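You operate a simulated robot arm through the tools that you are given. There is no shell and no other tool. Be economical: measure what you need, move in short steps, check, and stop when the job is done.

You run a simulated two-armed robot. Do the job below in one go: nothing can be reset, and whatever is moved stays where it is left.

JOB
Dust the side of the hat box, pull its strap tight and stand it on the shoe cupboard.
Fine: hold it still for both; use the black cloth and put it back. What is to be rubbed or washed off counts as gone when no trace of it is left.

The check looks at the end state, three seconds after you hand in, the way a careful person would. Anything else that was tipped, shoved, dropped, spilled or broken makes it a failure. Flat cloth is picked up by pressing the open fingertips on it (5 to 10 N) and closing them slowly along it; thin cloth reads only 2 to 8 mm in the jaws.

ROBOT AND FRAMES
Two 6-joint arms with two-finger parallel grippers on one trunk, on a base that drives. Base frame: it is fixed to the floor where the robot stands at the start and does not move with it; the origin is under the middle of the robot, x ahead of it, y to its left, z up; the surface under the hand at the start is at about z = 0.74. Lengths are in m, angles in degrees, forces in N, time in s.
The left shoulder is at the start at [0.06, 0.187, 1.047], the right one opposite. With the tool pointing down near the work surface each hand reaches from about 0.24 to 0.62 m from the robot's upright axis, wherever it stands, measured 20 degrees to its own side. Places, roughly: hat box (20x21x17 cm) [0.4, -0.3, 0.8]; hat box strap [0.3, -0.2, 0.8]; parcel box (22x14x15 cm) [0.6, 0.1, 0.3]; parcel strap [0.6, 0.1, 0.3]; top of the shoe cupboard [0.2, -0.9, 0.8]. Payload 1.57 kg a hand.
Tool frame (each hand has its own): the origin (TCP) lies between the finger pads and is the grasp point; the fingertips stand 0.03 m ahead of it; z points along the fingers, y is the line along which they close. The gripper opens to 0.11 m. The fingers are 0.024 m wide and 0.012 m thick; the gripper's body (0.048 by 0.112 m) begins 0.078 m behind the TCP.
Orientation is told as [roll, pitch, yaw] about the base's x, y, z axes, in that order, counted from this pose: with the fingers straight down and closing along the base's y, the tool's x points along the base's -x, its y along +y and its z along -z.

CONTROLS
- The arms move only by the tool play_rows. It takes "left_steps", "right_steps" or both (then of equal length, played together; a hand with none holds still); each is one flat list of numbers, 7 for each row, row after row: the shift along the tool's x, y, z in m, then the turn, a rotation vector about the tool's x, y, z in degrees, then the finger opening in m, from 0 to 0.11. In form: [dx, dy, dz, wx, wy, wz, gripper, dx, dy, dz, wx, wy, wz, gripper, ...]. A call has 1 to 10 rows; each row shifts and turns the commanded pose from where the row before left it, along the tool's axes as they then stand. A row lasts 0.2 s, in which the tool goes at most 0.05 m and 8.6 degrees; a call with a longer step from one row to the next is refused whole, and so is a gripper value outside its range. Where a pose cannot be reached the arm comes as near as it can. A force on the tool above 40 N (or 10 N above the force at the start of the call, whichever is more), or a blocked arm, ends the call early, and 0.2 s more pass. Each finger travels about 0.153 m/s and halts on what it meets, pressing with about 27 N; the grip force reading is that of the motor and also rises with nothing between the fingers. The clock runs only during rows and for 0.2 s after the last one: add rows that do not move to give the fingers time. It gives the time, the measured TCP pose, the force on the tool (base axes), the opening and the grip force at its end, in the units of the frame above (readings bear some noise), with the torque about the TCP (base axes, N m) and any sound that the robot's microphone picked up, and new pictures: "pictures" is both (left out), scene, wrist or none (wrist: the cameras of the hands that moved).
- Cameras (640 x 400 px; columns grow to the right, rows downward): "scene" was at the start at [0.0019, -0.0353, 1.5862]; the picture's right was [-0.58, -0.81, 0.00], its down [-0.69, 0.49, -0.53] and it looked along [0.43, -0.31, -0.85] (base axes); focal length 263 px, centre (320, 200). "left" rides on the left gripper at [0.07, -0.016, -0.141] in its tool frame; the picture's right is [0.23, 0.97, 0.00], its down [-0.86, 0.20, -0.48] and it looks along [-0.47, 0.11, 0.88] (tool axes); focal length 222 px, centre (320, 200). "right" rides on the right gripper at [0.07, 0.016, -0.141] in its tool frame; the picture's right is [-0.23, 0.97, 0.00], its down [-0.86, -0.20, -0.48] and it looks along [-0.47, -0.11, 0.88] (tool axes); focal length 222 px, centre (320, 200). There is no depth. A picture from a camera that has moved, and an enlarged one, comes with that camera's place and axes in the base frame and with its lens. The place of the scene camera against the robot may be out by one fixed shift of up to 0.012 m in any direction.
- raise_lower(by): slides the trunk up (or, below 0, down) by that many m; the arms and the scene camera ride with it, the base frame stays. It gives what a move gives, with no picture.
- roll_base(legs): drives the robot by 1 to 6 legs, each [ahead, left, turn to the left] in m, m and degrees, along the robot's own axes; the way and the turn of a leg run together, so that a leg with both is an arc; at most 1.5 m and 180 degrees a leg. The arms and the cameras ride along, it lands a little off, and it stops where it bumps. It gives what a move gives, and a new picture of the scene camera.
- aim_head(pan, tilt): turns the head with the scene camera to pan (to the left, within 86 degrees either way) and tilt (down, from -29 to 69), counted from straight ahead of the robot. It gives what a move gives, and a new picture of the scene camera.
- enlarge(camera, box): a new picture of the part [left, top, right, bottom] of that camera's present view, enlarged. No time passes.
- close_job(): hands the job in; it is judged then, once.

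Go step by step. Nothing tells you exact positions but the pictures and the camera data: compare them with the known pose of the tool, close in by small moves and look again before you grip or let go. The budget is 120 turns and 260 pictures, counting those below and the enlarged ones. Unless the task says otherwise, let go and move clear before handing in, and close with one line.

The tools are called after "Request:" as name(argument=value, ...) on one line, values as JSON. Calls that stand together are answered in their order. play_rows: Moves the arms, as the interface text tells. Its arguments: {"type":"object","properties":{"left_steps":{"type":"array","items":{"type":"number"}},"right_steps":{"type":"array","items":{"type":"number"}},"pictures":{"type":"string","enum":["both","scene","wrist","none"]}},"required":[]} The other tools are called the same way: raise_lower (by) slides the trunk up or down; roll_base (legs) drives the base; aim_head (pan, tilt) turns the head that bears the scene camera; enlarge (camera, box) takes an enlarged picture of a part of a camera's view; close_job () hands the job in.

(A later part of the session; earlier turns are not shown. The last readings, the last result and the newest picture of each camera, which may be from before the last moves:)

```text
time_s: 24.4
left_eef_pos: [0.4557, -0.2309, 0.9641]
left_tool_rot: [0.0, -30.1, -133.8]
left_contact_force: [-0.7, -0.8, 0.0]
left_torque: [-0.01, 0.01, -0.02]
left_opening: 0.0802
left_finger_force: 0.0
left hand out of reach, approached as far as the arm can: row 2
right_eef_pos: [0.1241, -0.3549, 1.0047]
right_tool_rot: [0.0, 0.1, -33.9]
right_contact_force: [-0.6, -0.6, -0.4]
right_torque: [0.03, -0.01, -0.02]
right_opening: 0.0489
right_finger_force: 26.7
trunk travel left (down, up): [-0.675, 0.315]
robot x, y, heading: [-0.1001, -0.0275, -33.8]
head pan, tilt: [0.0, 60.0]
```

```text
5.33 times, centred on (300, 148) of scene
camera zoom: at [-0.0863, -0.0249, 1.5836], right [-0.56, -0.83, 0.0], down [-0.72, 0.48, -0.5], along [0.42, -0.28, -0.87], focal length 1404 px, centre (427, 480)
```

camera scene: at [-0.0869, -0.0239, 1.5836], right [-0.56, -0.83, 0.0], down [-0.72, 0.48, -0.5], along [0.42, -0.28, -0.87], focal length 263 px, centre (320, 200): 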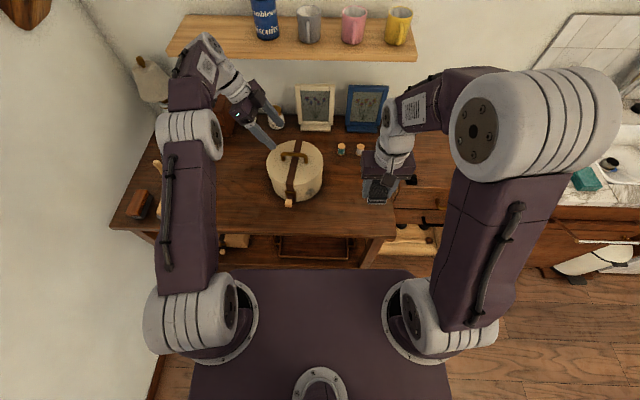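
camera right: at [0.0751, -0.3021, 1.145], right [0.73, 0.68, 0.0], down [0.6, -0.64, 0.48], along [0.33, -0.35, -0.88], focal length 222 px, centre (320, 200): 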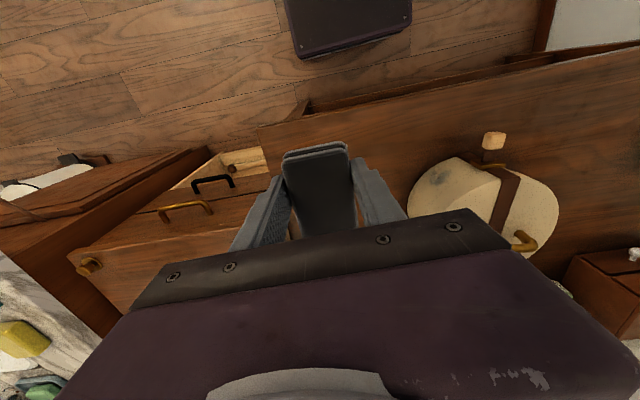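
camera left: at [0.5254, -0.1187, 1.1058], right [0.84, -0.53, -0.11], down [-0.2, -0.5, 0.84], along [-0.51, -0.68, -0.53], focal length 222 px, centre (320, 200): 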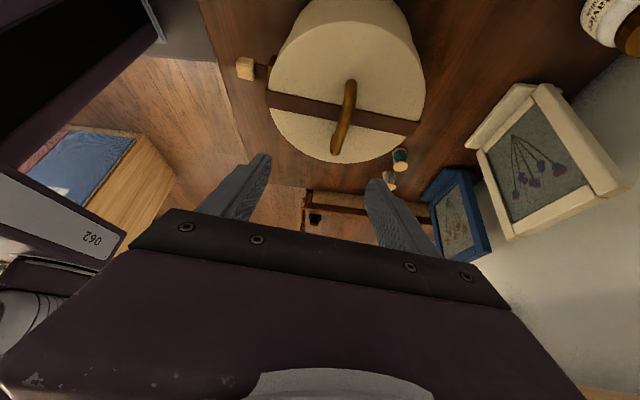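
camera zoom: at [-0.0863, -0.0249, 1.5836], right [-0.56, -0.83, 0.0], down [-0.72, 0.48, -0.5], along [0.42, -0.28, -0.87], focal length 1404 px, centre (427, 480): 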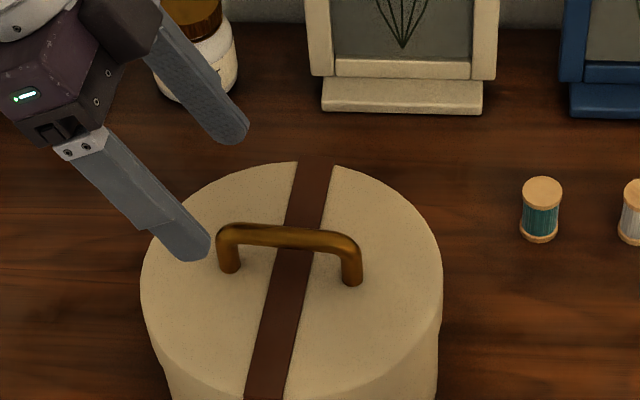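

The left arm is at its reach limit; the base's front still has room to the table edge, so I lift slightly and drive 7 cm forward.

Request:
play_rows(left_steps=[0, 0, -0.04, 0, 0, 0, 0.08, 0, 0, 0, 0, 0, 0, 0.08], pictures="none")

Request:
roll_base(legs=[[0.07, 0, 0]])

Request:
enlarge(camera="left", box=[200, 60, 440, 210])

```text
time_s: 25.0
left_eef_pos: [0.4615, -0.2125, 0.9968]
left_tool_rot: [0.0, -30.0, -133.9]
left_contact_force: [-0.3, -0.5, -0.3]
left_torque: [0.0, 0.0, 0.0]
left_opening: 0.0802
left_finger_force: 0.0
left hand out of reach, approached as far as the arm can: row 1
right_eef_pos: [0.1247, -0.3538, 1.0031]
right_tool_rot: [0.0, 0.0, -34.0]
right_contact_force: [0.8, 0.3, -0.4]
right_torque: [0.05, 0.01, 0.0]
right_opening: 0.0489
right_finger_force: 27.2
trunk travel left (down, up): [-0.675, 0.315]
robot x, y, heading: [-0.0948, -0.0262, -33.8]
head pan, tilt: [0.0, 60.0]
```

```text
time_s: 26.0
left_eef_pos: [0.519, -0.2493, 0.9972]
left_tool_rot: [0.0, -30.1, -133.9]
left_contact_force: [1.0, 0.2, -0.6]
left_torque: [-0.02, 0.03, 0.01]
left_opening: 0.0801
left_finger_force: 0.1
right_eef_pos: [0.1814, -0.3931, 1.0052]
right_tool_rot: [0.0, 0.0, -33.9]
right_contact_force: [-0.2, 0.1, -0.9]
right_torque: [0.02, 0.02, 0.01]
right_opening: 0.0489
right_finger_force: 26.9
trunk travel left (down, up): [-0.675, 0.315]
robot x, y, heading: [-0.0371, -0.0676, -33.9]
head pan, tilt: [0.0, 60.0]
camera scene: at [-0.0294, -0.0629, 1.5836], right [-0.56, -0.83, 0.0], down [-0.72, 0.48, -0.5], along [0.42, -0.28, -0.87], focal length 263 px, centre (320, 200)
```

scene: 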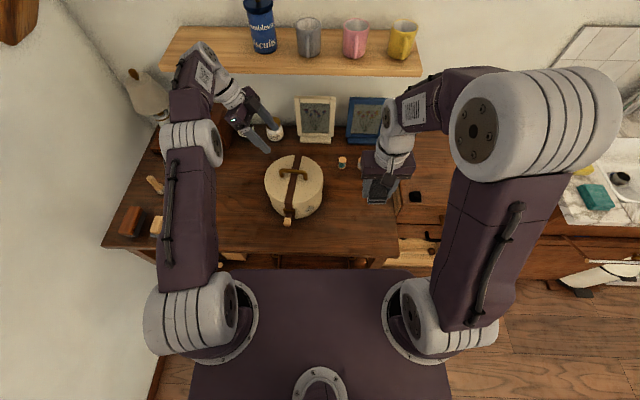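

```text
2.67 times, centred on (320, 135) of left
camera zoom: at [0.5971, -0.1437, 1.0833], right [0.84, -0.53, -0.11], down [-0.2, -0.5, 0.84], along [-0.51, -0.68, -0.53], focal length 592 px, centre (320, 373)
```

zoom: 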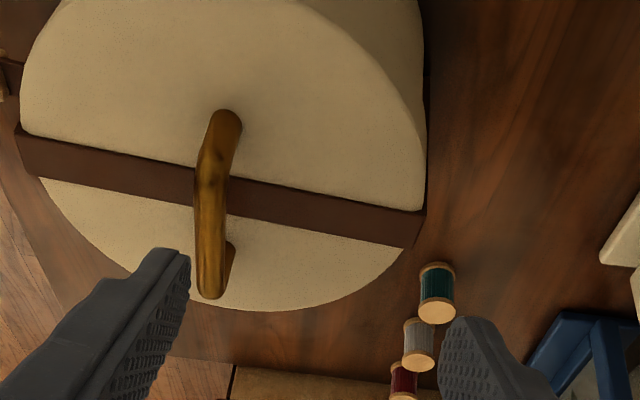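

Two wrist views put the bar's middle at about (0.437, -0.261, 0.889). I line up and descend part-way along the tool axis.

Request:
play_rows(left_steps=[-0.002, -0.026, 0, 0, 0, -3, 0.07, -0.002, -0.025, 0.01, 0, 0, 0, 0.07, 0, 0, 0.03, 0, 0, 0, 0.07, 0, 0, 0.03, 0, 0, 0, 0.07, 0, 0, 0, 0, 0, 0, 0.07], pictures="none")

Request:
enlarge(camera="left", box=[200, 60, 440, 210])

Request:
enlarge(camera="scene", box=[240, 120, 360, 195])

```text
time_s: 27.2
left_eef_pos: [0.4541, -0.2437, 0.9375]
left_tool_rot: [-1.7, -30.0, -130.4]
left_contact_force: [0.1, -0.2, -0.9]
left_torque: [0.01, 0.04, -0.02]
left_opening: 0.07
left_finger_force: 0.2
right_eef_pos: [0.1819, -0.3935, 1.0034]
right_tool_rot: [0.0, 0.0, -34.0]
right_contact_force: [0.1, -0.6, -0.8]
right_torque: [0.02, 0.01, -0.02]
right_opening: 0.049
right_finger_force: 27.0
trunk travel left (down, up): [-0.675, 0.315]
robot x, y, heading: [-0.0391, -0.063, -33.9]
head pan, tilt: [0.0, 60.0]
```

```text
2.67 times, centred on (320, 135) of left
camera zoom: at [0.5298, -0.135, 1.025], right [0.86, -0.49, -0.14], down [-0.16, -0.52, 0.84], along [-0.48, -0.7, -0.53], focal length 592 px, centre (320, 373)
```

zoom: 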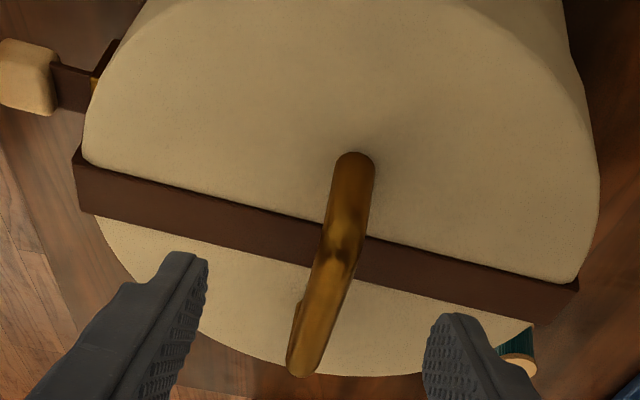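

```text
5.33 times, centred on (300, 158) of scene
camera zoom: at [-0.0281, -0.0632, 1.5836], right [-0.56, -0.83, 0.0], down [-0.72, 0.48, -0.5], along [0.41, -0.28, -0.87], focal length 1404 px, centre (427, 427)
```

zoom: 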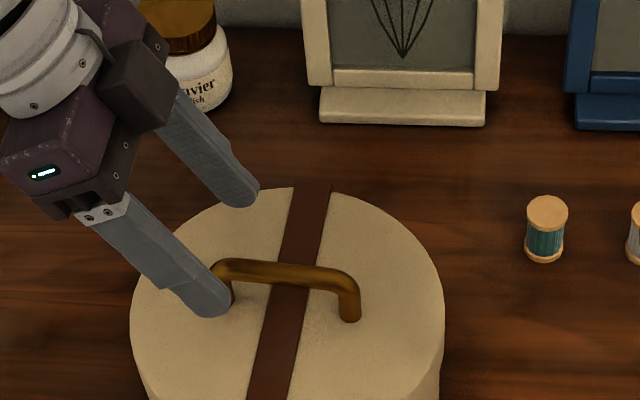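

The bar is centred between the fingers. I descend the last 4 cm and close gently.

Request:
play_rows(left_steps=[0, 0, 0.015, 0, 0, 0, 0.07, 0, 0, 0.015, 0, 0, 0, 0.07, 0, 0, 0.01, 0, 0, 0, 0.07, 0, 0, 0, 0, 0, 0, 0.07], pictures="none")

Request:
enlarge(camera="left", box=[200, 60, 440, 210])

Request:
enlarge(camera="scene", box=[240, 120, 360, 195])

```text
time_s: 28.2
left_eef_pos: [0.4412, -0.2579, 0.9028]
left_tool_rot: [-1.8, -30.0, -130.4]
left_contact_force: [0.0, 0.0, -0.3]
left_torque: [-0.02, -0.02, -0.01]
left_opening: 0.07
left_finger_force: 0.1
right_eef_pos: [0.1813, -0.3932, 1.0035]
right_tool_rot: [0.0, 0.0, -33.9]
right_contact_force: [-0.4, 0.8, -0.5]
right_torque: [-0.03, -0.01, -0.02]
right_opening: 0.0488
right_finger_force: 27.1
trunk travel left (down, up): [-0.675, 0.315]
robot x, y, heading: [-0.0389, -0.0642, -33.9]
head pan, tilt: [0.0, 60.0]
```

```text
2.67 times, centred on (320, 135) of left
camera zoom: at [0.5161, -0.1496, 0.9903], right [0.86, -0.49, -0.14], down [-0.16, -0.52, 0.84], along [-0.48, -0.7, -0.53], focal length 592 px, centre (320, 373)
```

zoom: 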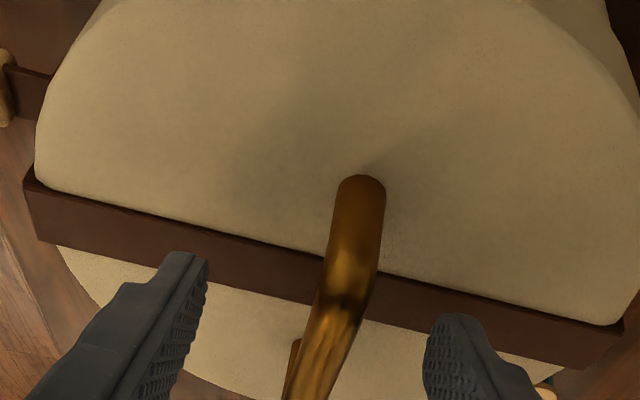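

```text
5.33 times, centred on (300, 158) of scene
camera zoom: at [-0.0286, -0.0632, 1.5836], right [-0.56, -0.83, 0.0], down [-0.72, 0.48, -0.5], along [0.41, -0.28, -0.87], focal length 1404 px, centre (427, 427)
```

zoom: 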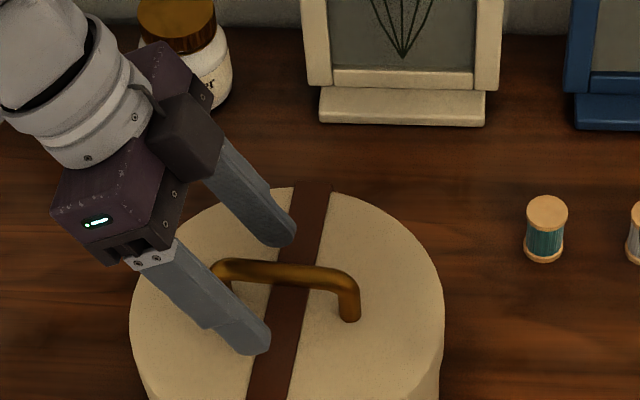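

The fingers straddle the bar with room below. I go 8 mm deeper and close.

Request:
play_rows(left_steps=[0, 0, 0.008, 0, 0, 0, 0.07, 0, 0, 0, 0, 0, 0, 0.05, 0, 0, 0, 0, 0, 0, 0.035, 0, 0, 0, 0, 0, 0, 0.025, 0, 0, 0, 0, 0, 0, 0.018, 0, 0, 0, 0, 0, 0, 0.012, 0, 0, 0, 0, 0, 0, 0.006, 0, 0, 0, 0, 0, 0, 0.0, 0, 0, 0, 0, 0, 0, 0.0], pictures="none")

Request:
enlarge(camera="scene", box=[220, 130, 400, 242])

```text
time_s: 30.2
left_eef_pos: [0.4388, -0.2613, 0.8967]
left_tool_rot: [-1.8, -30.0, -130.4]
left_contact_force: [1.4, -0.1, 1.9]
left_torque: [0.05, -0.07, 0.04]
left_opening: 0.0136
left_finger_force: 26.9
right_eef_pos: [0.1827, -0.3932, 1.004]
right_tool_rot: [0.0, 0.0, -33.8]
right_contact_force: [-0.2, -0.4, 0.1]
right_torque: [0.02, 0.01, -0.02]
right_opening: 0.0487
right_finger_force: 27.2
trunk travel left (down, up): [-0.675, 0.315]
robot x, y, heading: [-0.0361, -0.0637, -34.1]
head pan, tilt: [0.0, 60.0]
```

```text
3.56 times, centred on (310, 186) of scene
camera zoom: at [-0.0284, -0.0634, 1.5836], right [-0.56, -0.83, 0.0], down [-0.72, 0.48, -0.5], along [0.41, -0.28, -0.87], focal length 936 px, centre (356, 250)
```

zoom: 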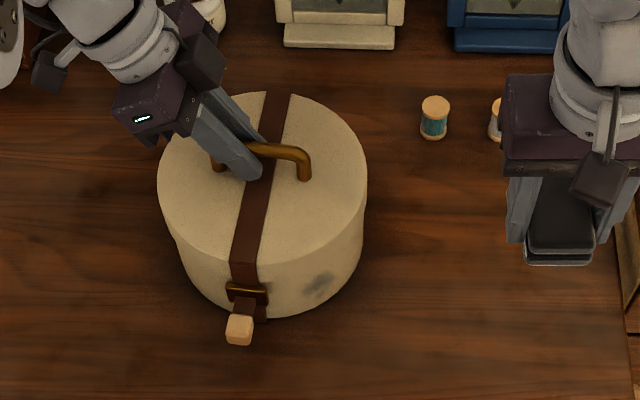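

The handle is held (13.6 mm bar). I turn the right hand to face the dirt patch and bring it to a stand-off in front of it.

Request:
play_rows(right_steps=[0, 0, 0, 0, 0, -7.6, 0.03, 0, 0, 0, 0, 0, -7.6, 0.03, 0, 0, 0, 0, 0, -7.6, 0.03, 0, 0, 0, 0, 0, -7.6, 0.03, 0, 0, 0, 0, 0, -7.6, 0.03, -0.015, 0.0285, 0.03, 0, 0, 0, 0.03, -0.015, 0.0285, 0.03, 0, 0, 0, 0.03, -0.015, 0.0285, 0.03, 0, 0, 0, 0.03, -0.015, 0.0285, 0.03, 0, 0, 0, 0.03, 0, 0, 0, 0, 0, 0, 0.03])

Request:
enlarge(camera="scene", box=[220, 130, 400, 242])

Request:
enlarge(camera="right", box=[200, 60, 440, 210])

```text
time_s: 32.4
left_eef_pos: [0.4387, -0.2606, 0.8965]
left_tool_rot: [-1.7, -30.0, -130.4]
left_contact_force: [-0.8, -0.5, 3.1]
left_torque: [0.07, -0.11, 0.05]
left_opening: 0.0139
left_finger_force: 26.9
right_eef_pos: [0.2332, -0.274, 0.8839]
right_tool_rot: [0.0, 0.0, 4.1]
right_contact_force: [-0.3, 0.6, -0.3]
right_torque: [0.0, 0.01, -0.01]
right_opening: 0.0489
right_finger_force: 27.4
trunk travel left (down, up): [-0.675, 0.315]
robot x, y, heading: [-0.0404, -0.066, -34.0]
head pan, tilt: [0.0, 60.0]
camera scene: at [-0.029, -0.0632, 1.5836], right [-0.56, -0.83, 0.0], down [-0.72, 0.48, -0.5], along [0.42, -0.28, -0.87], focal length 263 px, centre (320, 200)
camera right: at [0.162, -0.2635, 1.0247], right [0.16, 0.99, 0.0], down [0.87, -0.14, 0.48], along [0.47, -0.07, -0.88], focal length 222 px, centre (320, 200)
```

scene: 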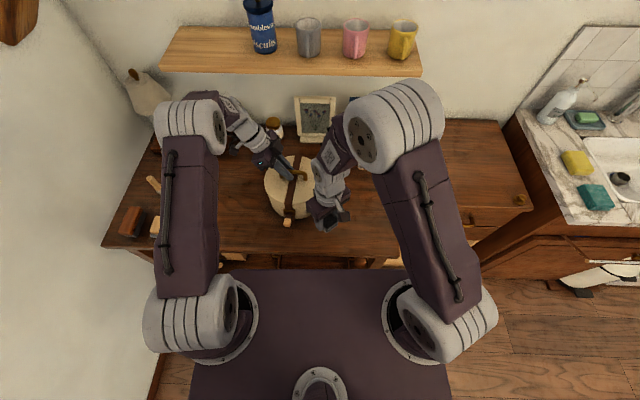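
right: 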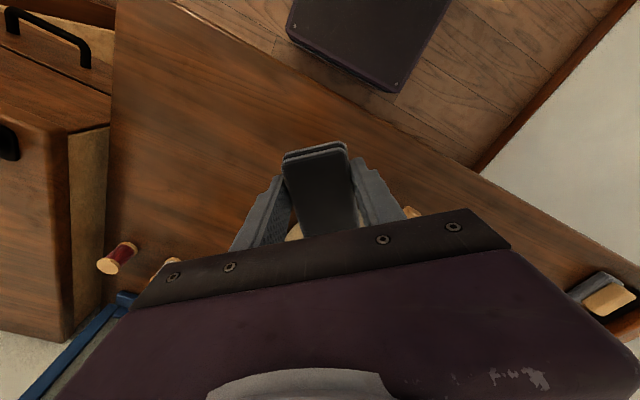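

```text
3.56 times, centred on (310, 186) of scene
camera zoom: at [-0.029, -0.0632, 1.5836], right [-0.56, -0.83, 0.0], down [-0.72, 0.48, -0.5], along [0.42, -0.28, -0.87], focal length 936 px, centre (356, 250)
```

zoom: 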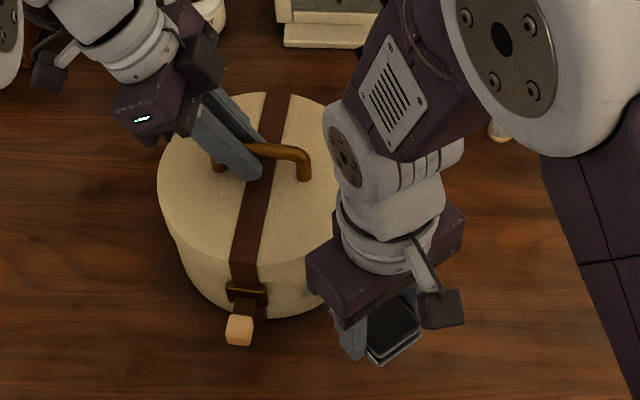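

```text
2.67 times, centred on (320, 135) of right
camera zoom: at [0.162, -0.2635, 1.0247], right [0.16, 0.99, 0.0], down [0.87, -0.14, 0.48], along [0.47, -0.07, -0.88], focal length 592 px, centre (320, 373)
```

zoom: 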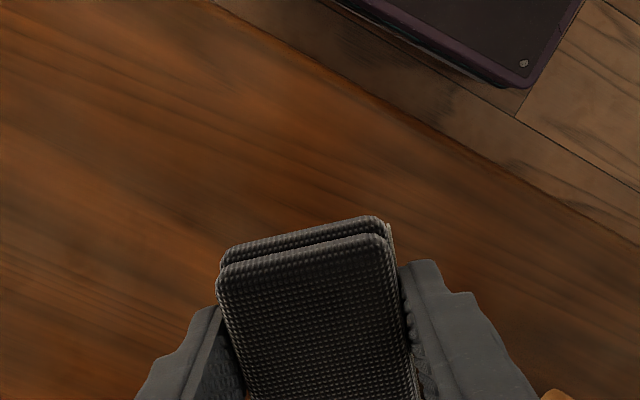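

The hand faces the patch. I lower to rubbing height and creep forward until the pad touches.

Request:
play_rows(right_steps=[0, 0, 0.03, 0, 0, 0, 0.03, 0, 0, 0.035, 0, 0, 0, 0.03, -0.02, 0, 0, 0, 0, 0, 0.03, -0.015, 0, 0, 0, 0, 0, 0.03, -0.005, 0, 0, 0, 0, 0, 0.03, 0, 0, 0, 0, 0, 0, 0.03], pictures="none")

Request:
enlarge(camera="scene", box=[220, 130, 400, 242])

Request:
enlarge(camera="left", box=[80, 0, 400, 200])

```text
time_s: 33.8
left_eef_pos: [0.4377, -0.2605, 0.8947]
left_tool_rot: [-1.6, -30.1, -130.4]
left_contact_force: [-2.0, 1.2, 0.1]
left_torque: [-0.06, 0.04, 0.06]
left_opening: 0.0137
left_finger_force: 26.8
right_eef_pos: [0.2727, -0.271, 0.8191]
right_tool_rot: [0.0, 0.1, 4.1]
right_contact_force: [0.0, -0.1, 0.0]
right_torque: [0.0, 0.0, -0.03]
right_opening: 0.0489
right_finger_force: 26.1
trunk travel left (down, up): [-0.675, 0.315]
robot x, y, heading: [-0.0392, -0.0567, -34.0]
head pan, tilt: [0.0, 60.0]
```

```text
3.56 times, centred on (310, 186) of scene
camera zoom: at [-0.0289, -0.063, 1.5836], right [-0.56, -0.83, 0.0], down [-0.72, 0.48, -0.5], along [0.42, -0.28, -0.87], focal length 936 px, centre (356, 250)
```

zoom: 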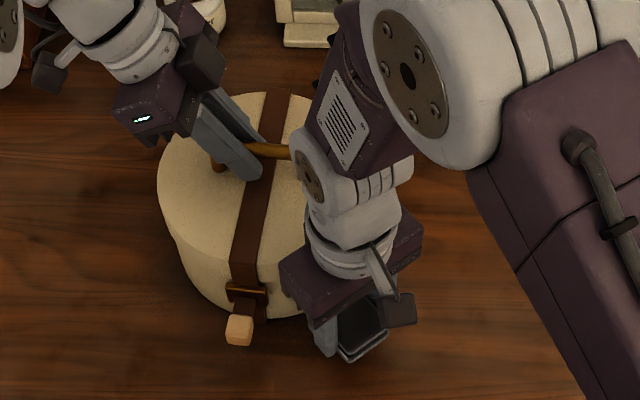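

```text
2.00 times, centred on (240, 100) of left
camera zoom: at [0.5136, -0.1523, 0.9837], right [0.86, -0.49, -0.14], down [-0.16, -0.52, 0.84], along [-0.48, -0.7, -0.53], focal length 444 px, centre (480, 400)
```

zoom: 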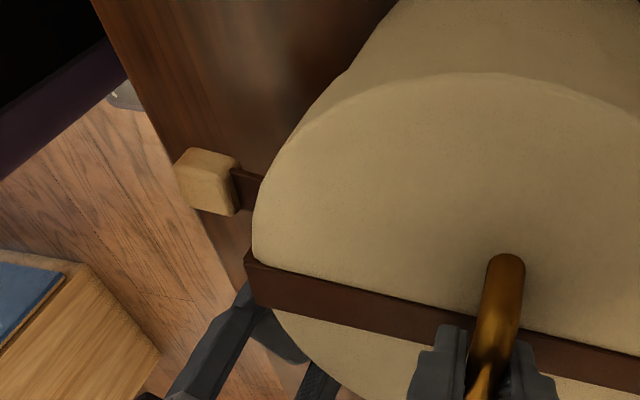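

No contact yet. I creep further.

Request:
play_rows(right_steps=[-0.004, 0, 0, 0, 0, 0, 0.03, -0.004, 0, 0, 0, 0, 0, 0.03, -0.004, 0, 0, 0, 0, 0, 0.03, 0, 0, 0, 0, 0, 0, 0.03], pictures="none")

```text
time_s: 34.8
left_eef_pos: [0.4389, -0.2593, 0.8961]
left_tool_rot: [-1.6, -30.0, -130.4]
left_contact_force: [3.9, 0.6, 0.0]
left_torque: [-0.02, 0.03, -0.03]
left_opening: 0.0136
left_finger_force: 26.3
right_eef_pos: [0.2849, -0.2715, 0.8194]
right_tool_rot: [0.0, 0.1, 4.0]
right_contact_force: [-5.2, -1.5, 0.5]
right_torque: [-0.01, 0.07, -0.14]
right_opening: 0.0489
right_finger_force: 26.4
trunk travel left (down, up): [-0.675, 0.315]
robot x, y, heading: [-0.0438, -0.0626, -34.1]
head pan, tilt: [0.0, 60.0]
```

Contact at about 5 N, as computed. I rub in small sweeps, moving down over the patch.

Request:
play_rows(right_steps=[-0.002, 0.012, 0, 0, 0, 0, 0.03, 0, -0.012, 0, 0, 0, 0, 0.03, 0, -0.012, 0, 0, 0, 0, 0.03, 0, 0.012, 0.012, 0, 0, 0, 0.03, 0, 0.012, 0, 0, 0, 0, 0.03, 0, -0.012, 0, 0, 0, 0, 0.03, 0, -0.012, 0, 0, 0, 0, 0.03, 0, 0.012, 0.012, 0, 0, 0, 0.03, 0, 0.012, 0, 0, 0, 0, 0.03, 0, -0.012, 0, 0, 0, 0, 0.03], pictures="none")

Request:
play_rows(right_steps=[0, -0.012, 0, 0, 0, 0, 0.03, 0, 0.012, 0.009, 0, 0, 0, 0.03, 0, 0.012, 0, 0, 0, 0, 0.03, 0, -0.012, -0.015, 0, 0, 0, 0.03, 0, -0.012, -0.015, 0, 0, 0, 0.03, 0, 0.012, 0.015, 0, 0, 0, 0.03, 0, 0.012, 0.01, 0, 0, 0, 0.03, 0, -0.012, -0.02, 0, 0, 0, 0.03, 0, -0.012, -0.015, 0, 0, 0, 0.03, 0, 0.012, 0.01, 0, 0, 0, 0.03], pictures="none")

```text
time_s: 37.0
left_eef_pos: [0.4379, -0.2588, 0.8974]
left_tool_rot: [-1.5, -30.0, -130.5]
left_contact_force: [20.0, -3.4, 21.9]
left_torque: [0.07, -0.14, 0.47]
left_opening: 0.0137
left_finger_force: 27.1
right_eef_pos: [0.2857, -0.2697, 0.7961]
right_tool_rot: [0.0, -0.1, 4.2]
right_contact_force: [-14.1, 5.6, 0.1]
right_torque: [0.13, 0.24, 0.26]
right_opening: 0.0492
right_finger_force: 27.8
trunk travel left (down, up): [-0.675, 0.315]
robot x, y, heading: [-0.0411, -0.0639, -33.8]
head pan, tilt: [0.0, 60.0]
```

```text
time_s: 39.2
left_eef_pos: [0.4372, -0.2603, 0.8982]
left_tool_rot: [-1.5, -29.9, -130.5]
left_contact_force: [21.2, -0.6, 20.6]
left_torque: [0.09, -0.15, 0.22]
left_opening: 0.0136
left_finger_force: 27.4
right_eef_pos: [0.2856, -0.2696, 0.8162]
right_tool_rot: [0.0, 0.0, 4.0]
right_contact_force: [-18.5, -9.0, 7.8]
right_torque: [-0.21, 0.07, -0.47]
right_opening: 0.0489
right_finger_force: 26.5
trunk travel left (down, up): [-0.675, 0.315]
robot x, y, heading: [-0.04, -0.0652, -33.8]
head pan, tilt: [0.0, 60.0]
```

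I back off to inspect the result.

Request:
play_rows(right_steps=[0.03, 0, 0, 0, 0, 0, 0.03, 0.03, 0, 0, 0, 0, 0, 0.03, 0.02, -0.03, -0.02, 0, 0, 0, 0.03, 0, -0.045, 0, 0, 0, 0, 0.03, 0, -0.045, 0, 0, 0, 0, 0.03, 0, 0, 0, 0, 0, 0, 0.03], pictures="none")

Request:
enlarge(camera="scene", box=[220, 130, 400, 242])

Request:
enlarge(camera="right", box=[320, 50, 640, 250])

```text
time_s: 40.6
left_eef_pos: [0.4399, -0.2591, 0.8958]
left_tool_rot: [-1.8, -29.9, -130.4]
left_contact_force: [0.2, 0.1, 0.4]
left_torque: [0.17, -0.07, 0.09]
left_opening: 0.0137
left_finger_force: 27.4
right_eef_pos: [0.218, -0.3964, 0.836]
right_tool_rot: [-0.1, 0.0, 4.3]
right_contact_force: [-0.2, -0.3, -1.7]
right_torque: [-0.03, 0.01, -0.03]
right_opening: 0.0487
right_finger_force: 27.2
trunk travel left (down, up): [-0.675, 0.315]
robot x, y, heading: [-0.0408, -0.0645, -34.0]
head pan, tilt: [0.0, 60.0]
```

```text
3.56 times, centred on (310, 186) of scene
camera zoom: at [-0.028, -0.0628, 1.5835], right [-0.56, -0.83, 0.0], down [-0.72, 0.48, -0.5], along [0.41, -0.28, -0.87], focal length 936 px, centre (356, 250)
```

zoom: 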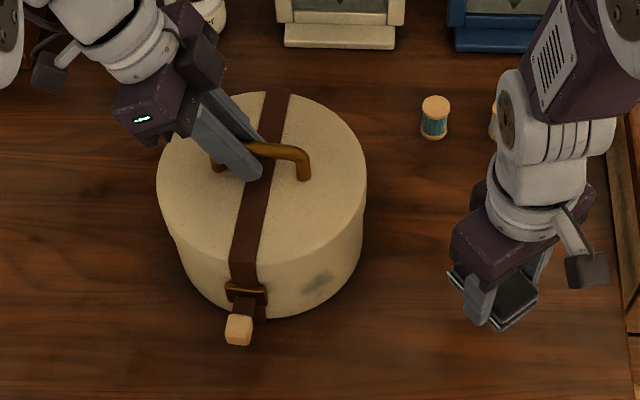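

```text
2.00 times, centred on (480, 150) of right
camera zoom: at [0.1459, -0.3856, 0.9768], right [0.16, 0.99, 0.0], down [0.87, -0.14, 0.48], along [0.47, -0.07, -0.88], focal length 444 px, centre (0, 300)
```

zoom: 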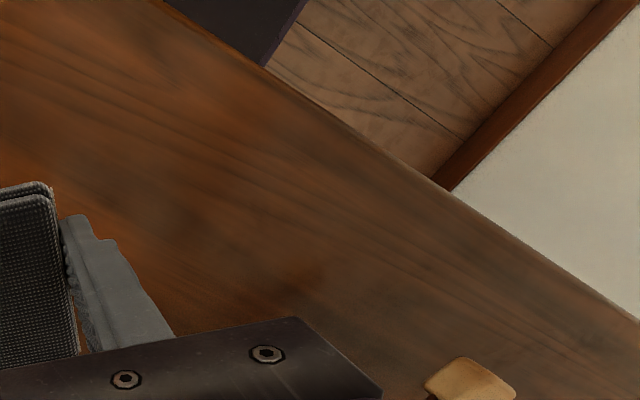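

Request:
enlarge(camera="scene", box=[285, 190, 333, 220])

```text
13.33 times, centred on (309, 205) of scene
camera zoom: at [-0.028, -0.0628, 1.5835], right [-0.56, -0.83, 0.0], down [-0.72, 0.48, -0.5], along [0.41, -0.28, -0.87], focal length 3509 px, centre (467, 133)
```

zoom: 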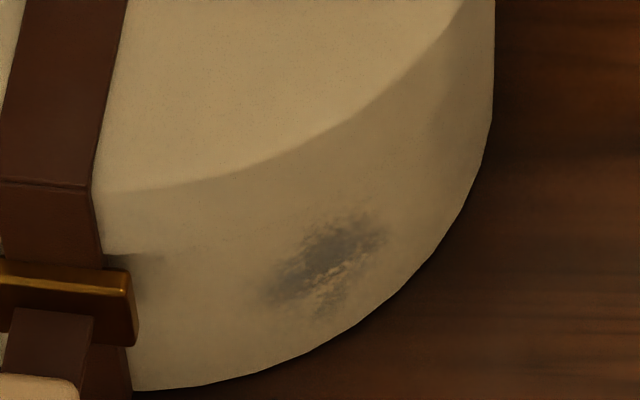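

The lower right of the patch is gone, but the upper part remains. I go back higher and a touch left, with firmer strokes.

Request:
play_rows(right_steps=[0, 0.045, -0.009, 0, 0, 0, 0.03, 0, 0.045, 0, 0, 0, 0, 0.03, -0.02, 0.034, 0, 0, 0, 0, 0.03, -0.04, 0, 0, 0, 0, 0, 0.03, -0.017, 0, 0, 0, 0, 0, 0.03, -0.005, 0, 0, 0, 0, 0, 0.03, 0, 0, 0.015, 0, 0, 0, 0.03, 0, 0, 0.015, 0, 0, 0, 0.03, 0, -0.006, -0.015, 0, 0, 0, 0.03, 0, 0, -0.015, 0, 0, 0, 0.03], pictures="none")

Request:
play_rows(right_steps=[0, -0.006, 0.01, 0, 0, 0, 0.03, 0, 0, 0.015, 0, 0, 0, 0.03, 0, 0, -0.015, 0, 0, 0, 0.03, 0, -0.006, -0.01, 0, 0, 0, 0.03, 0, 0, 0.015, 0, 0, 0, 0.03, 0, 0.01, -0.015, 0, 0, 0, 0.03, 0, 0.01, 0.015, 0, 0, 0, 0.03, 0, 0.008, -0.015, 0, 0, 0, 0.03, 0, 0, 0.015, 0, 0, 0, 0.03, 0, -0.01, -0.015, 0, 0, 0, 0.03], pictures="none")

Request:
play_rows(right_steps=[0.03, 0, 0, 0, 0, 0, 0.03, 0.03, 0, 0, 0, 0, 0, 0.03, 0.02, -0.04, 0, 0, 0, 0, 0.03, 0, -0.045, 0, 0, 0, 0, 0.03, 0, -0.045, 0, 0, 0, 0, 0.03, 0, 0, 0, 0, 0, 0, 0.03], pictures="none")

Request:
enlarge(camera="scene", box=[277, 185, 341, 225])

```text
time_s: 42.8
left_eef_pos: [0.44, -0.2613, 0.898]
left_tool_rot: [-1.3, -29.8, -130.5]
left_contact_force: [23.3, -3.5, 21.0]
left_torque: [-0.31, 0.18, 0.47]
left_opening: 0.0137
left_finger_force: 27.0
right_eef_pos: [0.286, -0.271, 0.8444]
right_tool_rot: [0.0, 0.5, 4.2]
right_contact_force: [-21.3, 2.6, -21.4]
right_torque: [0.04, 1.2, 0.06]
right_opening: 0.0493
right_finger_force: 26.9
trunk travel left (down, up): [-0.675, 0.315]
robot x, y, heading: [-0.0395, -0.0633, -34.2]
head pan, tilt: [0.0, 60.0]
```

```text
time_s: 45.0
left_eef_pos: [0.4382, -0.2624, 0.897]
left_tool_rot: [-1.5, -30.1, -130.5]
left_contact_force: [6.8, -7.3, 7.1]
left_torque: [-0.65, 0.47, 0.63]
left_opening: 0.0139
left_finger_force: 26.8
right_eef_pos: [0.2879, -0.2667, 0.8438]
right_tool_rot: [0.1, 0.2, 4.2]
right_contact_force: [-9.2, 5.2, -11.3]
right_torque: [0.33, 0.72, 0.33]
right_opening: 0.049
right_finger_force: 27.0
trunk travel left (down, up): [-0.675, 0.315]
robot x, y, heading: [-0.0425, -0.0654, -33.9]
head pan, tilt: [0.0, 60.0]
```

```text
time_s: 46.4
left_eef_pos: [0.4381, -0.2606, 0.8966]
left_tool_rot: [-1.6, -30.0, -130.4]
left_contact_force: [0.2, 0.6, -4.0]
left_torque: [0.03, -0.1, 0.01]
left_opening: 0.0138
left_finger_force: 26.5
right_eef_pos: [0.2189, -0.4012, 0.8453]
right_tool_rot: [0.0, -0.1, 4.3]
right_contact_force: [-0.3, 0.0, -0.2]
right_torque: [0.02, 0.01, -0.01]
right_opening: 0.0488
right_finger_force: 27.6
trunk travel left (down, up): [-0.675, 0.315]
robot x, y, heading: [-0.0422, -0.0656, -33.8]
head pan, tilt: [0.0, 60.0]
```

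```text
10.00 times, centred on (309, 205) of scene
camera zoom: at [-0.0279, -0.0627, 1.5836], right [-0.56, -0.83, 0.0], down [-0.72, 0.48, -0.5], along [0.41, -0.28, -0.87], focal length 2632 px, centre (430, 150)
```

zoom: 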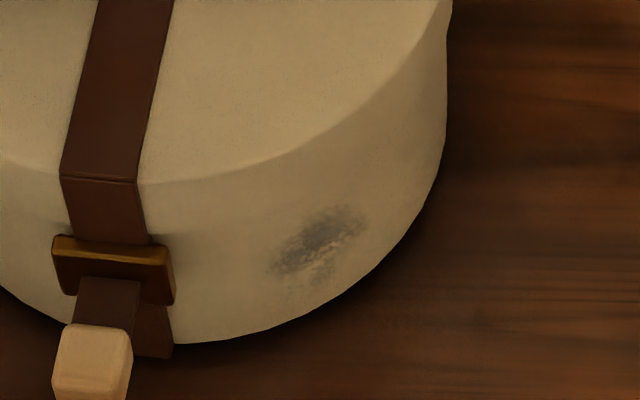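

The patch is fading but not gone. I check how the pad sits in the fingers.

Request:
enlarge(camera="scene", box=[330, 170, 410, 220])

Request:
enlarge(camera="right", box=[240, 120, 400, 220])

```text
8.00 times, centred on (370, 195) of scene
camera zoom: at [-0.0279, -0.0627, 1.5836], right [-0.56, -0.83, 0.0], down [-0.72, 0.48, -0.5], along [0.41, -0.28, -0.87], focal length 2106 px, centre (-80, 240)
```

zoom: 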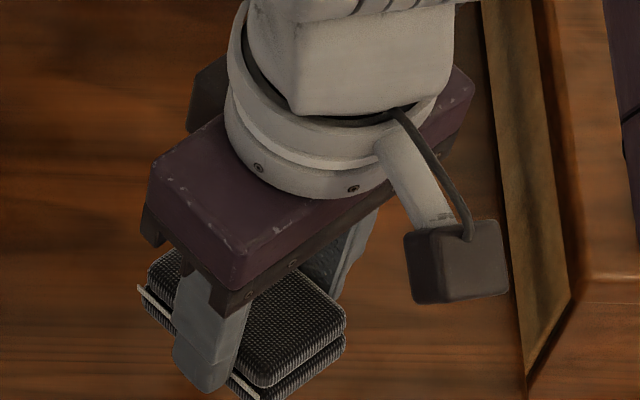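

```text
4.00 times, centred on (320, 170) of right
camera zoom: at [0.1474, -0.3906, 0.9854], right [0.16, 0.99, 0.0], down [0.87, -0.14, 0.48], along [0.47, -0.07, -0.88], focal length 888 px, centre (320, 320)
```

zoom: 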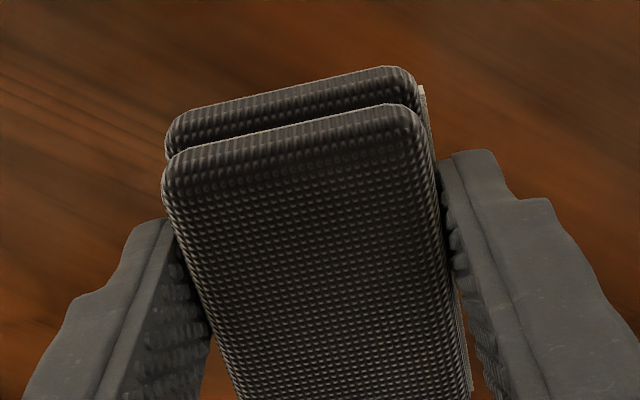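

The pad sits well. A flat edge only touches one line of the round wall, so I now rub along arcs around the box axis at several heights.

Request:
play_rows(right_steps=[0, 0.045, 0.008, 0, 0, 0, 0.03, 0, 0.045, 0.008, 0, 0, 0, 0.03, -0.02, 0.04, 0, 0, 0, 0, 0.03, -0.04, 0, 0, 0, 0, 0, 0.03, -0.018, 0, 0, 0, 0, 0, 0.03, -0.005, 0, 0, 0, 0, 0, 0.03, -0.0006, -0.0134, 0, 0, 0, -5, 0.03, -0.0006, -0.0134, 0, 0, 0, -5, 0.03, -0.0015, 0.0214, 0, 0, 0, 8, 0.03, -0.0015, 0.0214, 0, 0, 0, 8, 0.03], pictures="none")

Request:
play_rows(right_steps=[-0.0006, 0.0134, 0.008, 0, 0, 5, 0.03, -0.0015, -0.0187, 0, 0, 0, -7, 0.03, -0.0015, -0.0187, 0, 0, 0, -7, 0.03, -0.0015, -0.0187, 0.008, 0, 0, -7, 0.03, -0.0015, 0.0187, 0, 0, 0, 7, 0.03, -0.0015, 0.0187, 0, 0, 0, 7, 0.03, -0.0015, 0.0187, 0.008, 0, 0, 7, 0.03, -0.0015, -0.0187, 0, 0, 0, -7, 0.03, -0.0015, -0.0187, 0, 0, 0, -7, 0.03, -0.0015, -0.0187, -0.008, 0, 0, -7, 0.03], pictures="none")

Request:
play_rows(right_steps=[-0.0015, 0.0187, -0.008, 0, 0, 7, 0.03, -0.0015, 0.0187, 0, 0, 0, 7, 0.03, -0.0015, 0.0187, -0.008, 0, 0, 7, 0.03, -0.0015, -0.0187, 0, 0, 0, -7, 0.03, -0.0006, -0.0134, 0, 0, 0, -5, 0.03, 0.04, 0, 0, 0, 0, 0, 0.03, 0.04, 0, 0, 0, 0, 0, 0.03, 0.0, -0.045, 0, 0, 0, 0, 0.03, 0, -0.045, 0, 0, 0, 0, 0.03, 0, -0.04, 0, 0, 0, 0, 0.03], pictures="none")

Request:
enlarge(camera="scene", box=[277, 185, 341, 225])

```text
time_s: 48.6
left_eef_pos: [0.4386, -0.2601, 0.8962]
left_tool_rot: [-1.8, -29.9, -130.5]
left_contact_force: [8.5, 3.3, 2.4]
left_torque: [0.61, -0.36, -0.3]
left_opening: 0.0138
left_finger_force: 26.6
right_eef_pos: [0.2924, -0.2493, 0.8283]
right_tool_rot: [-0.1, -0.1, -1.9]
right_contact_force: [-5.7, -1.1, 0.1]
right_torque: [0.01, 0.08, -0.11]
right_opening: 0.0488
right_finger_force: 27.3
trunk travel left (down, up): [-0.675, 0.315]
robot x, y, heading: [-0.0401, -0.0637, -34.1]
head pan, tilt: [0.0, 60.0]
```

```text
time_s: 50.8
left_eef_pos: [0.4388, -0.2615, 0.8971]
left_tool_rot: [-1.3, -30.0, -130.3]
left_contact_force: [17.3, 0.9, 10.9]
left_torque: [0.08, -0.14, 0.6]
left_opening: 0.014
left_finger_force: 27.1
right_eef_pos: [0.2968, -0.2929, 0.813]
right_tool_rot: [0.1, 0.3, 14.2]
right_contact_force: [-20.1, 0.9, -8.3]
right_torque: [0.0, 0.62, 0.03]
right_opening: 0.0489
right_finger_force: 26.8
trunk travel left (down, up): [-0.675, 0.315]
robot x, y, heading: [-0.0416, -0.0619, -33.9]
head pan, tilt: [0.0, 60.0]
```

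```text
time_s: 53.0
left_eef_pos: [0.4392, -0.2606, 0.8965]
left_tool_rot: [-1.8, -29.8, -130.4]
left_contact_force: [0.6, 0.3, -4.9]
left_torque: [0.01, -0.06, 0.01]
left_opening: 0.0143
left_finger_force: 27.1
right_eef_pos: [0.2301, -0.4079, 0.828]
right_tool_rot: [0.1, -0.1, 5.2]
right_contact_force: [-0.6, -0.3, -0.4]
right_torque: [0.0, -0.02, 0.02]
right_opening: 0.049
right_finger_force: 26.5
trunk travel left (down, up): [-0.675, 0.315]
robot x, y, heading: [-0.0411, -0.0607, -33.9]
head pan, tilt: [0.0, 60.0]
```

```text
10.00 times, centred on (309, 205) of scene
camera zoom: at [-0.0279, -0.0648, 1.5836], right [-0.56, -0.83, 0.0], down [-0.72, 0.48, -0.5], along [0.41, -0.28, -0.87], focal length 2632 px, centre (430, 150)
```

zoom: 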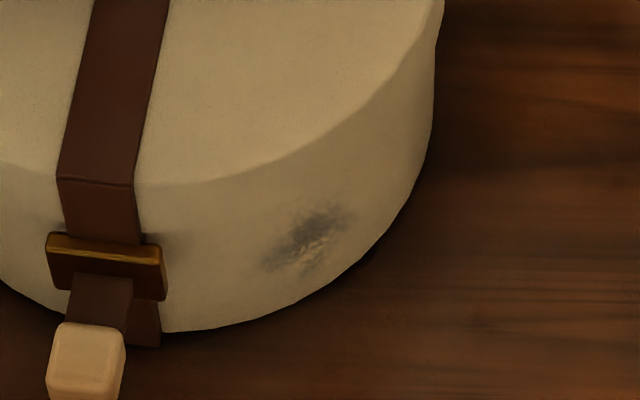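

The patch appears to lie further toward the strap than my contact line. I re-approach facing a few degrees more from the left and find contact there.

Request:
play_rows(right_steps=[0, 0, 0, 0, 0, 5, 0.03, 0, 0, 0, 0, 0, 5.2, 0.03, 0, 0.041, 0, 0, 0, 0, 0.03, 0, 0.041, 0, 0, 0, 0, 0.03, 0, 0.041, 0, 0, 0, 0, 0.03, 0, 0.041, 0, 0, 0, 0, 0.03, -0.022, 0, 0, 0, 0, 0, 0.03, -0.014, 0, 0, 0, 0, 0, 0.03, -0.005, 0, 0, 0, 0, 0, 0.03, 0, 0, 0, 0, 0, 0, 0.03], pictures="none")

Request:
play_rows(right_steps=[-0.003, 0, 0, 0, 0, 0, 0.03, -0.003, 0, 0, 0, 0, 0, 0.03, 0, 0, 0, 0, 0, 0, 0.03], pictures="none")

Request:
enlarge(camera="scene", box=[265, 170, 361, 230])

```text
time_s: 55.2
left_eef_pos: [0.4387, -0.261, 0.8953]
left_tool_rot: [-1.8, -30.1, -130.4]
left_contact_force: [0.5, 0.9, -5.2]
left_torque: [-0.02, -0.06, 0.01]
left_opening: 0.0137
left_finger_force: 27.1
right_eef_pos: [0.2848, -0.2458, 0.8292]
right_tool_rot: [0.0, 0.1, -5.1]
right_contact_force: [0.3, 0.0, 0.2]
right_torque: [0.03, 0.02, 0.01]
right_opening: 0.0491
right_finger_force: 26.8
trunk travel left (down, up): [-0.675, 0.315]
robot x, y, heading: [-0.0349, -0.068, -34.1]
head pan, tilt: [0.0, 60.0]
```

```text
time_s: 56.0
left_eef_pos: [0.4381, -0.26, 0.8966]
left_tool_rot: [-1.8, -30.0, -130.4]
left_contact_force: [0.1, -0.2, -5.4]
left_torque: [0.02, -0.03, -0.01]
left_opening: 0.0136
left_finger_force: 27.0
right_eef_pos: [0.2902, -0.2458, 0.8283]
right_tool_rot: [-0.1, -0.1, -5.1]
right_contact_force: [0.2, -0.1, -1.0]
right_torque: [0.01, 0.02, -0.03]
right_opening: 0.049
right_finger_force: 27.5
trunk travel left (down, up): [-0.675, 0.315]
robot x, y, heading: [-0.0427, -0.0619, -33.9]
head pan, tilt: [0.0, 60.0]
```

```text
6.67 times, centred on (313, 200) of scene
camera zoom: at [-0.0279, -0.0634, 1.5836], right [-0.56, -0.83, 0.0], down [-0.72, 0.48, -0.5], along [0.41, -0.28, -0.87], focal length 1755 px, centre (367, 200)
```

zoom: 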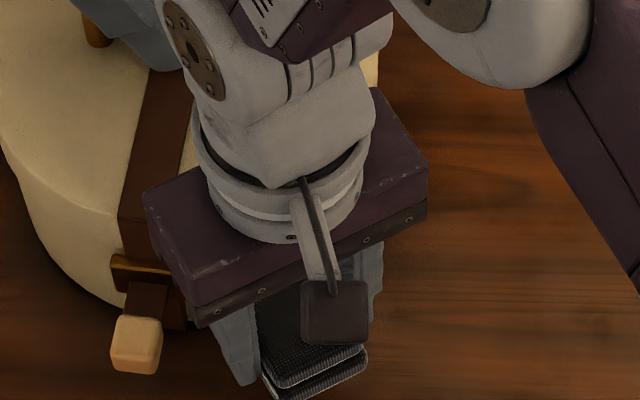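

Still free; I creep on.

Request:
play_rows(right_steps=[-0.003, 0, 0, 0, 0, 0, 0.03, -0.003, 0, 0, 0, 0, 0, 0.03, 0, 0, 0, 0, 0, 0, 0.03], pictures="none")

```text
time_s: 56.8
left_eef_pos: [0.4403, -0.2607, 0.897]
left_tool_rot: [-1.7, -29.9, -130.5]
left_contact_force: [7.8, 1.4, -0.9]
left_torque: [0.13, -0.35, -0.12]
left_opening: 0.0137
left_finger_force: 27.6
right_eef_pos: [0.2957, -0.2462, 0.8284]
right_tool_rot: [0.0, 0.2, -5.1]
right_contact_force: [-9.1, -0.5, -3.9]
right_torque: [0.04, 0.27, -0.18]
right_opening: 0.049
right_finger_force: 27.1
trunk travel left (down, up): [-0.675, 0.315]
robot x, y, heading: [-0.0383, -0.0626, -34.0]
head pan, tilt: [0.0, 60.0]
```

Contact at about 9 N, on the pad's right side. I shift right 12 mm and do vertical strokes here.

Request:
play_rows(right_steps=[-0.001, -0.012, 0.01, 0, 0, 0, 0.03, 0, 0, 0.015, 0, 0, 0, 0.03, 0, 0, 0.012, 0, 0, 0, 0.03, 0, 0, -0.015, 0, 0, 0, 0.03, 0, 0, -0.015, 0, 0, 0, 0.03, 0, 0, -0.015, 0, 0, 0, 0.03, 0, 0.006, 0.015, 0, 0, 0, 0.03, 0, 0, 0.015, 0, 0, 0, 0.03, 0, 0, 0.015, 0, 0, 0, 0.03, 0, 0, -0.02, 0, 0, 0, 0.03], pictures="none")

Request:
play_rows(right_steps=[0, 0.006, -0.015, 0, 0, 3, 0.03, 0, 0.0, 0.015, 0, 0, 0, 0.03, 0, 0, 0.015, 0, 0, 0, 0.03, 0, 0, -0.015, 0, 0, 0, 0.03, 0, 0, -0.015, 0, 0, 0, 0.03, 0.03, 0, 0, 0, 0, 0, 0.03, 0.04, 0, 0, 0, 0, 0, 0.03, 0.0, -0.045, 0, 0, 0, 0, 0.03, 0, -0.045, 0, 0, 0, 0, 0.03, 0, -0.04, 0, 0, 0, 0, 0.03], pictures="none")

Request:
enlarge(camera="scene", box=[277, 185, 341, 225])

```text
time_s: 59.0
left_eef_pos: [0.4381, -0.26, 0.8983]
left_tool_rot: [-1.5, -30.0, -130.4]
left_contact_force: [15.1, -4.5, 18.1]
left_torque: [-0.17, 0.09, 0.31]
left_opening: 0.0136
left_finger_force: 27.5
right_eef_pos: [0.2958, -0.2534, 0.8117]
right_tool_rot: [0.0, 0.1, -5.1]
right_contact_force: [-8.8, 1.2, -6.4]
right_torque: [0.09, 0.33, 0.01]
right_opening: 0.0487
right_finger_force: 26.8
trunk travel left (down, up): [-0.675, 0.315]
robot x, y, heading: [-0.0404, -0.0669, -34.2]
head pan, tilt: [0.0, 60.0]
```

```text
time_s: 61.2
left_eef_pos: [0.4374, -0.2608, 0.895]
left_tool_rot: [-1.7, -29.9, -130.4]
left_contact_force: [-0.2, 0.0, -4.9]
left_torque: [0.03, -0.07, 0.02]
left_opening: 0.0136
left_finger_force: 27.0
right_eef_pos: [0.2104, -0.3676, 0.8271]
right_tool_rot: [0.1, 0.0, -8.0]
right_contact_force: [1.4, -0.3, -0.3]
right_torque: [0.01, -0.02, 0.0]
right_opening: 0.0489
right_finger_force: 27.3
trunk travel left (down, up): [-0.675, 0.315]
robot x, y, heading: [-0.0432, -0.0629, -34.1]
head pan, tilt: [0.0, 60.0]
```

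```text
10.00 times, centred on (309, 205) of scene
camera zoom: at [-0.0282, -0.0648, 1.5836], right [-0.56, -0.83, 0.0], down [-0.72, 0.48, -0.5], along [0.41, -0.28, -0.87], focal length 2632 px, centre (430, 150)
```

zoom: 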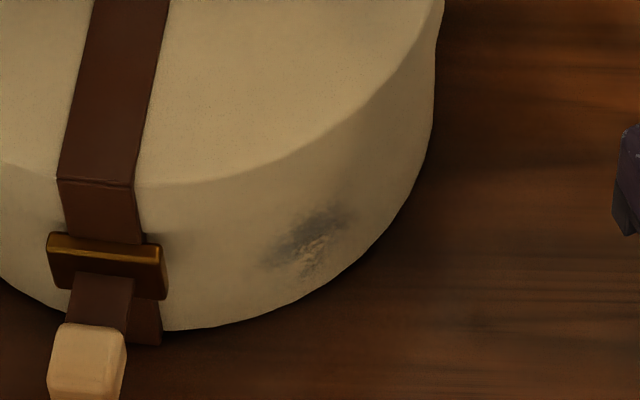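

The lower part clears but the upper remains, so the pad's contact sits lower than I assumed. I repeat with strokes about 3 cm higher.

Request:
play_rows(right_steps=[0, 0.031, -0.008, 0, 0, -3, 0.03, 0, 0.031, -0.008, 0, 0, 0, 0.03, 0, 0.031, -0.008, 0, 0, 0, 0.03, -0.02, 0.031, 0, 0, 0, 0, 0.03, -0.033, 0, 0, 0, 0, 0, 0.03, -0.017, 0, 0, 0, 0, 0, 0.03, -0.001, 0, -0.012, 0, 0, 0, 0.03, 0, 0, -0.012, 0, 0, 0, 0.03, 0, -0.004, 0.012, 0, 0, 0, 0.03, 0, 0, 0.012, 0, 0, 0, 0.03], pictures="none")

Request:
play_rows(right_steps=[0, 0, 0.012, 0, 0, 0, 0.03, 0, -0.004, -0.012, 0, 0, 0, 0.03, 0, 0, -0.012, 0, 0, 0, 0.03, 0, 0, -0.012, 0, 0, 0, 0.03, 0, 0.008, 0.012, 0, 0, 3, 0.03, 0, 0, 0.012, 0, 0, 0, 0.03, 0, 0, 0.012, 0, 0, 0, 0.03, 0, 0.004, -0.012, 0, 0, 0, 0.03, 0, 0, -0.012, 0, 0, 0, 0.03, 0, 0, -0.012, 0, 0, 0, 0.03], pictures="none")

Request:
play_rows(right_steps=[0.0, -0.004, 0.012, 0, 0, -3, 0.03, 0, -0.004, 0.012, 0, 0, -3, 0.03, 0, -0.004, 0.012, 0, 0, 0, 0.03, 0, 0, -0.012, 0, 0, 0, 0.03, 0, 0, -0.012, 0, 0, 0, 0.03, 0.04, 0, 0, 0, 0, 3, 0.03, 0.03, 0, 0.012, 0, 0, 0, 0.03, 0.0, -0.045, 0, 0, 0, 0, 0.03, 0, -0.045, 0, 0, 0, 0, 0.03, 0, -0.04, 0, 0, 0, 0, 0.03], pictures="none")

Request:
enlarge(camera="scene", box=[277, 185, 341, 225])

```text
time_s: 63.4
left_eef_pos: [0.4395, -0.26, 0.8977]
left_tool_rot: [-1.5, -29.9, -130.5]
left_contact_force: [19.2, -2.2, 7.5]
left_torque: [0.3, -0.42, 0.18]
left_opening: 0.0136
left_finger_force: 27.4
right_eef_pos: [0.2917, -0.2522, 0.8515]
right_tool_rot: [0.0, 0.0, -5.1]
right_contact_force: [-17.1, 1.2, 3.8]
right_torque: [-0.05, 0.02, -0.12]
right_opening: 0.0488
right_finger_force: 26.8
trunk travel left (down, up): [-0.675, 0.315]
robot x, y, heading: [-0.0404, -0.0621, -33.9]
head pan, tilt: [0.0, 60.0]
```

```text
time_s: 65.6
left_eef_pos: [0.4386, -0.2596, 0.8966]
left_tool_rot: [-1.7, -29.8, -130.4]
left_contact_force: [22.2, -3.7, 4.6]
left_torque: [-0.17, -0.07, 0.48]
left_opening: 0.0137
left_finger_force: 27.4
right_eef_pos: [0.2903, -0.2448, 0.8751]
right_tool_rot: [-0.1, 0.4, -8.1]
right_contact_force: [-22.9, 3.3, -8.6]
right_torque: [0.23, 0.81, -0.21]
right_opening: 0.0489
right_finger_force: 26.9
trunk travel left (down, up): [-0.675, 0.315]
robot x, y, heading: [-0.0415, -0.0667, -34.1]
head pan, tilt: [0.0, 60.0]
```

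```text
time_s: 67.8
left_eef_pos: [0.4399, -0.2608, 0.8967]
left_tool_rot: [-1.8, -29.9, -130.4]
left_contact_force: [-0.2, 0.2, -4.9]
left_torque: [0.01, -0.03, -0.02]
left_opening: 0.0137
left_finger_force: 27.4
right_eef_pos: [0.2133, -0.3825, 0.8506]
right_tool_rot: [0.0, 0.1, -5.1]
right_contact_force: [0.3, -0.4, -0.3]
right_torque: [0.01, -0.01, 0.01]
right_opening: 0.0486
right_finger_force: 26.5
trunk travel left (down, up): [-0.675, 0.315]
robot x, y, heading: [-0.044, -0.0669, -33.7]
head pan, tilt: [0.0, 60.0]
```

```text
10.00 times, centred on (309, 205) of scene
camera zoom: at [-0.028, -0.0647, 1.5836], right [-0.56, -0.83, 0.0], down [-0.72, 0.48, -0.5], along [0.41, -0.28, -0.87], focal length 2632 px, centre (430, 150)
```

zoom: 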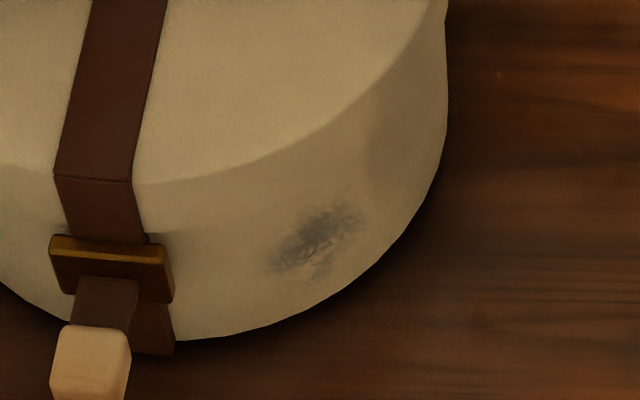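

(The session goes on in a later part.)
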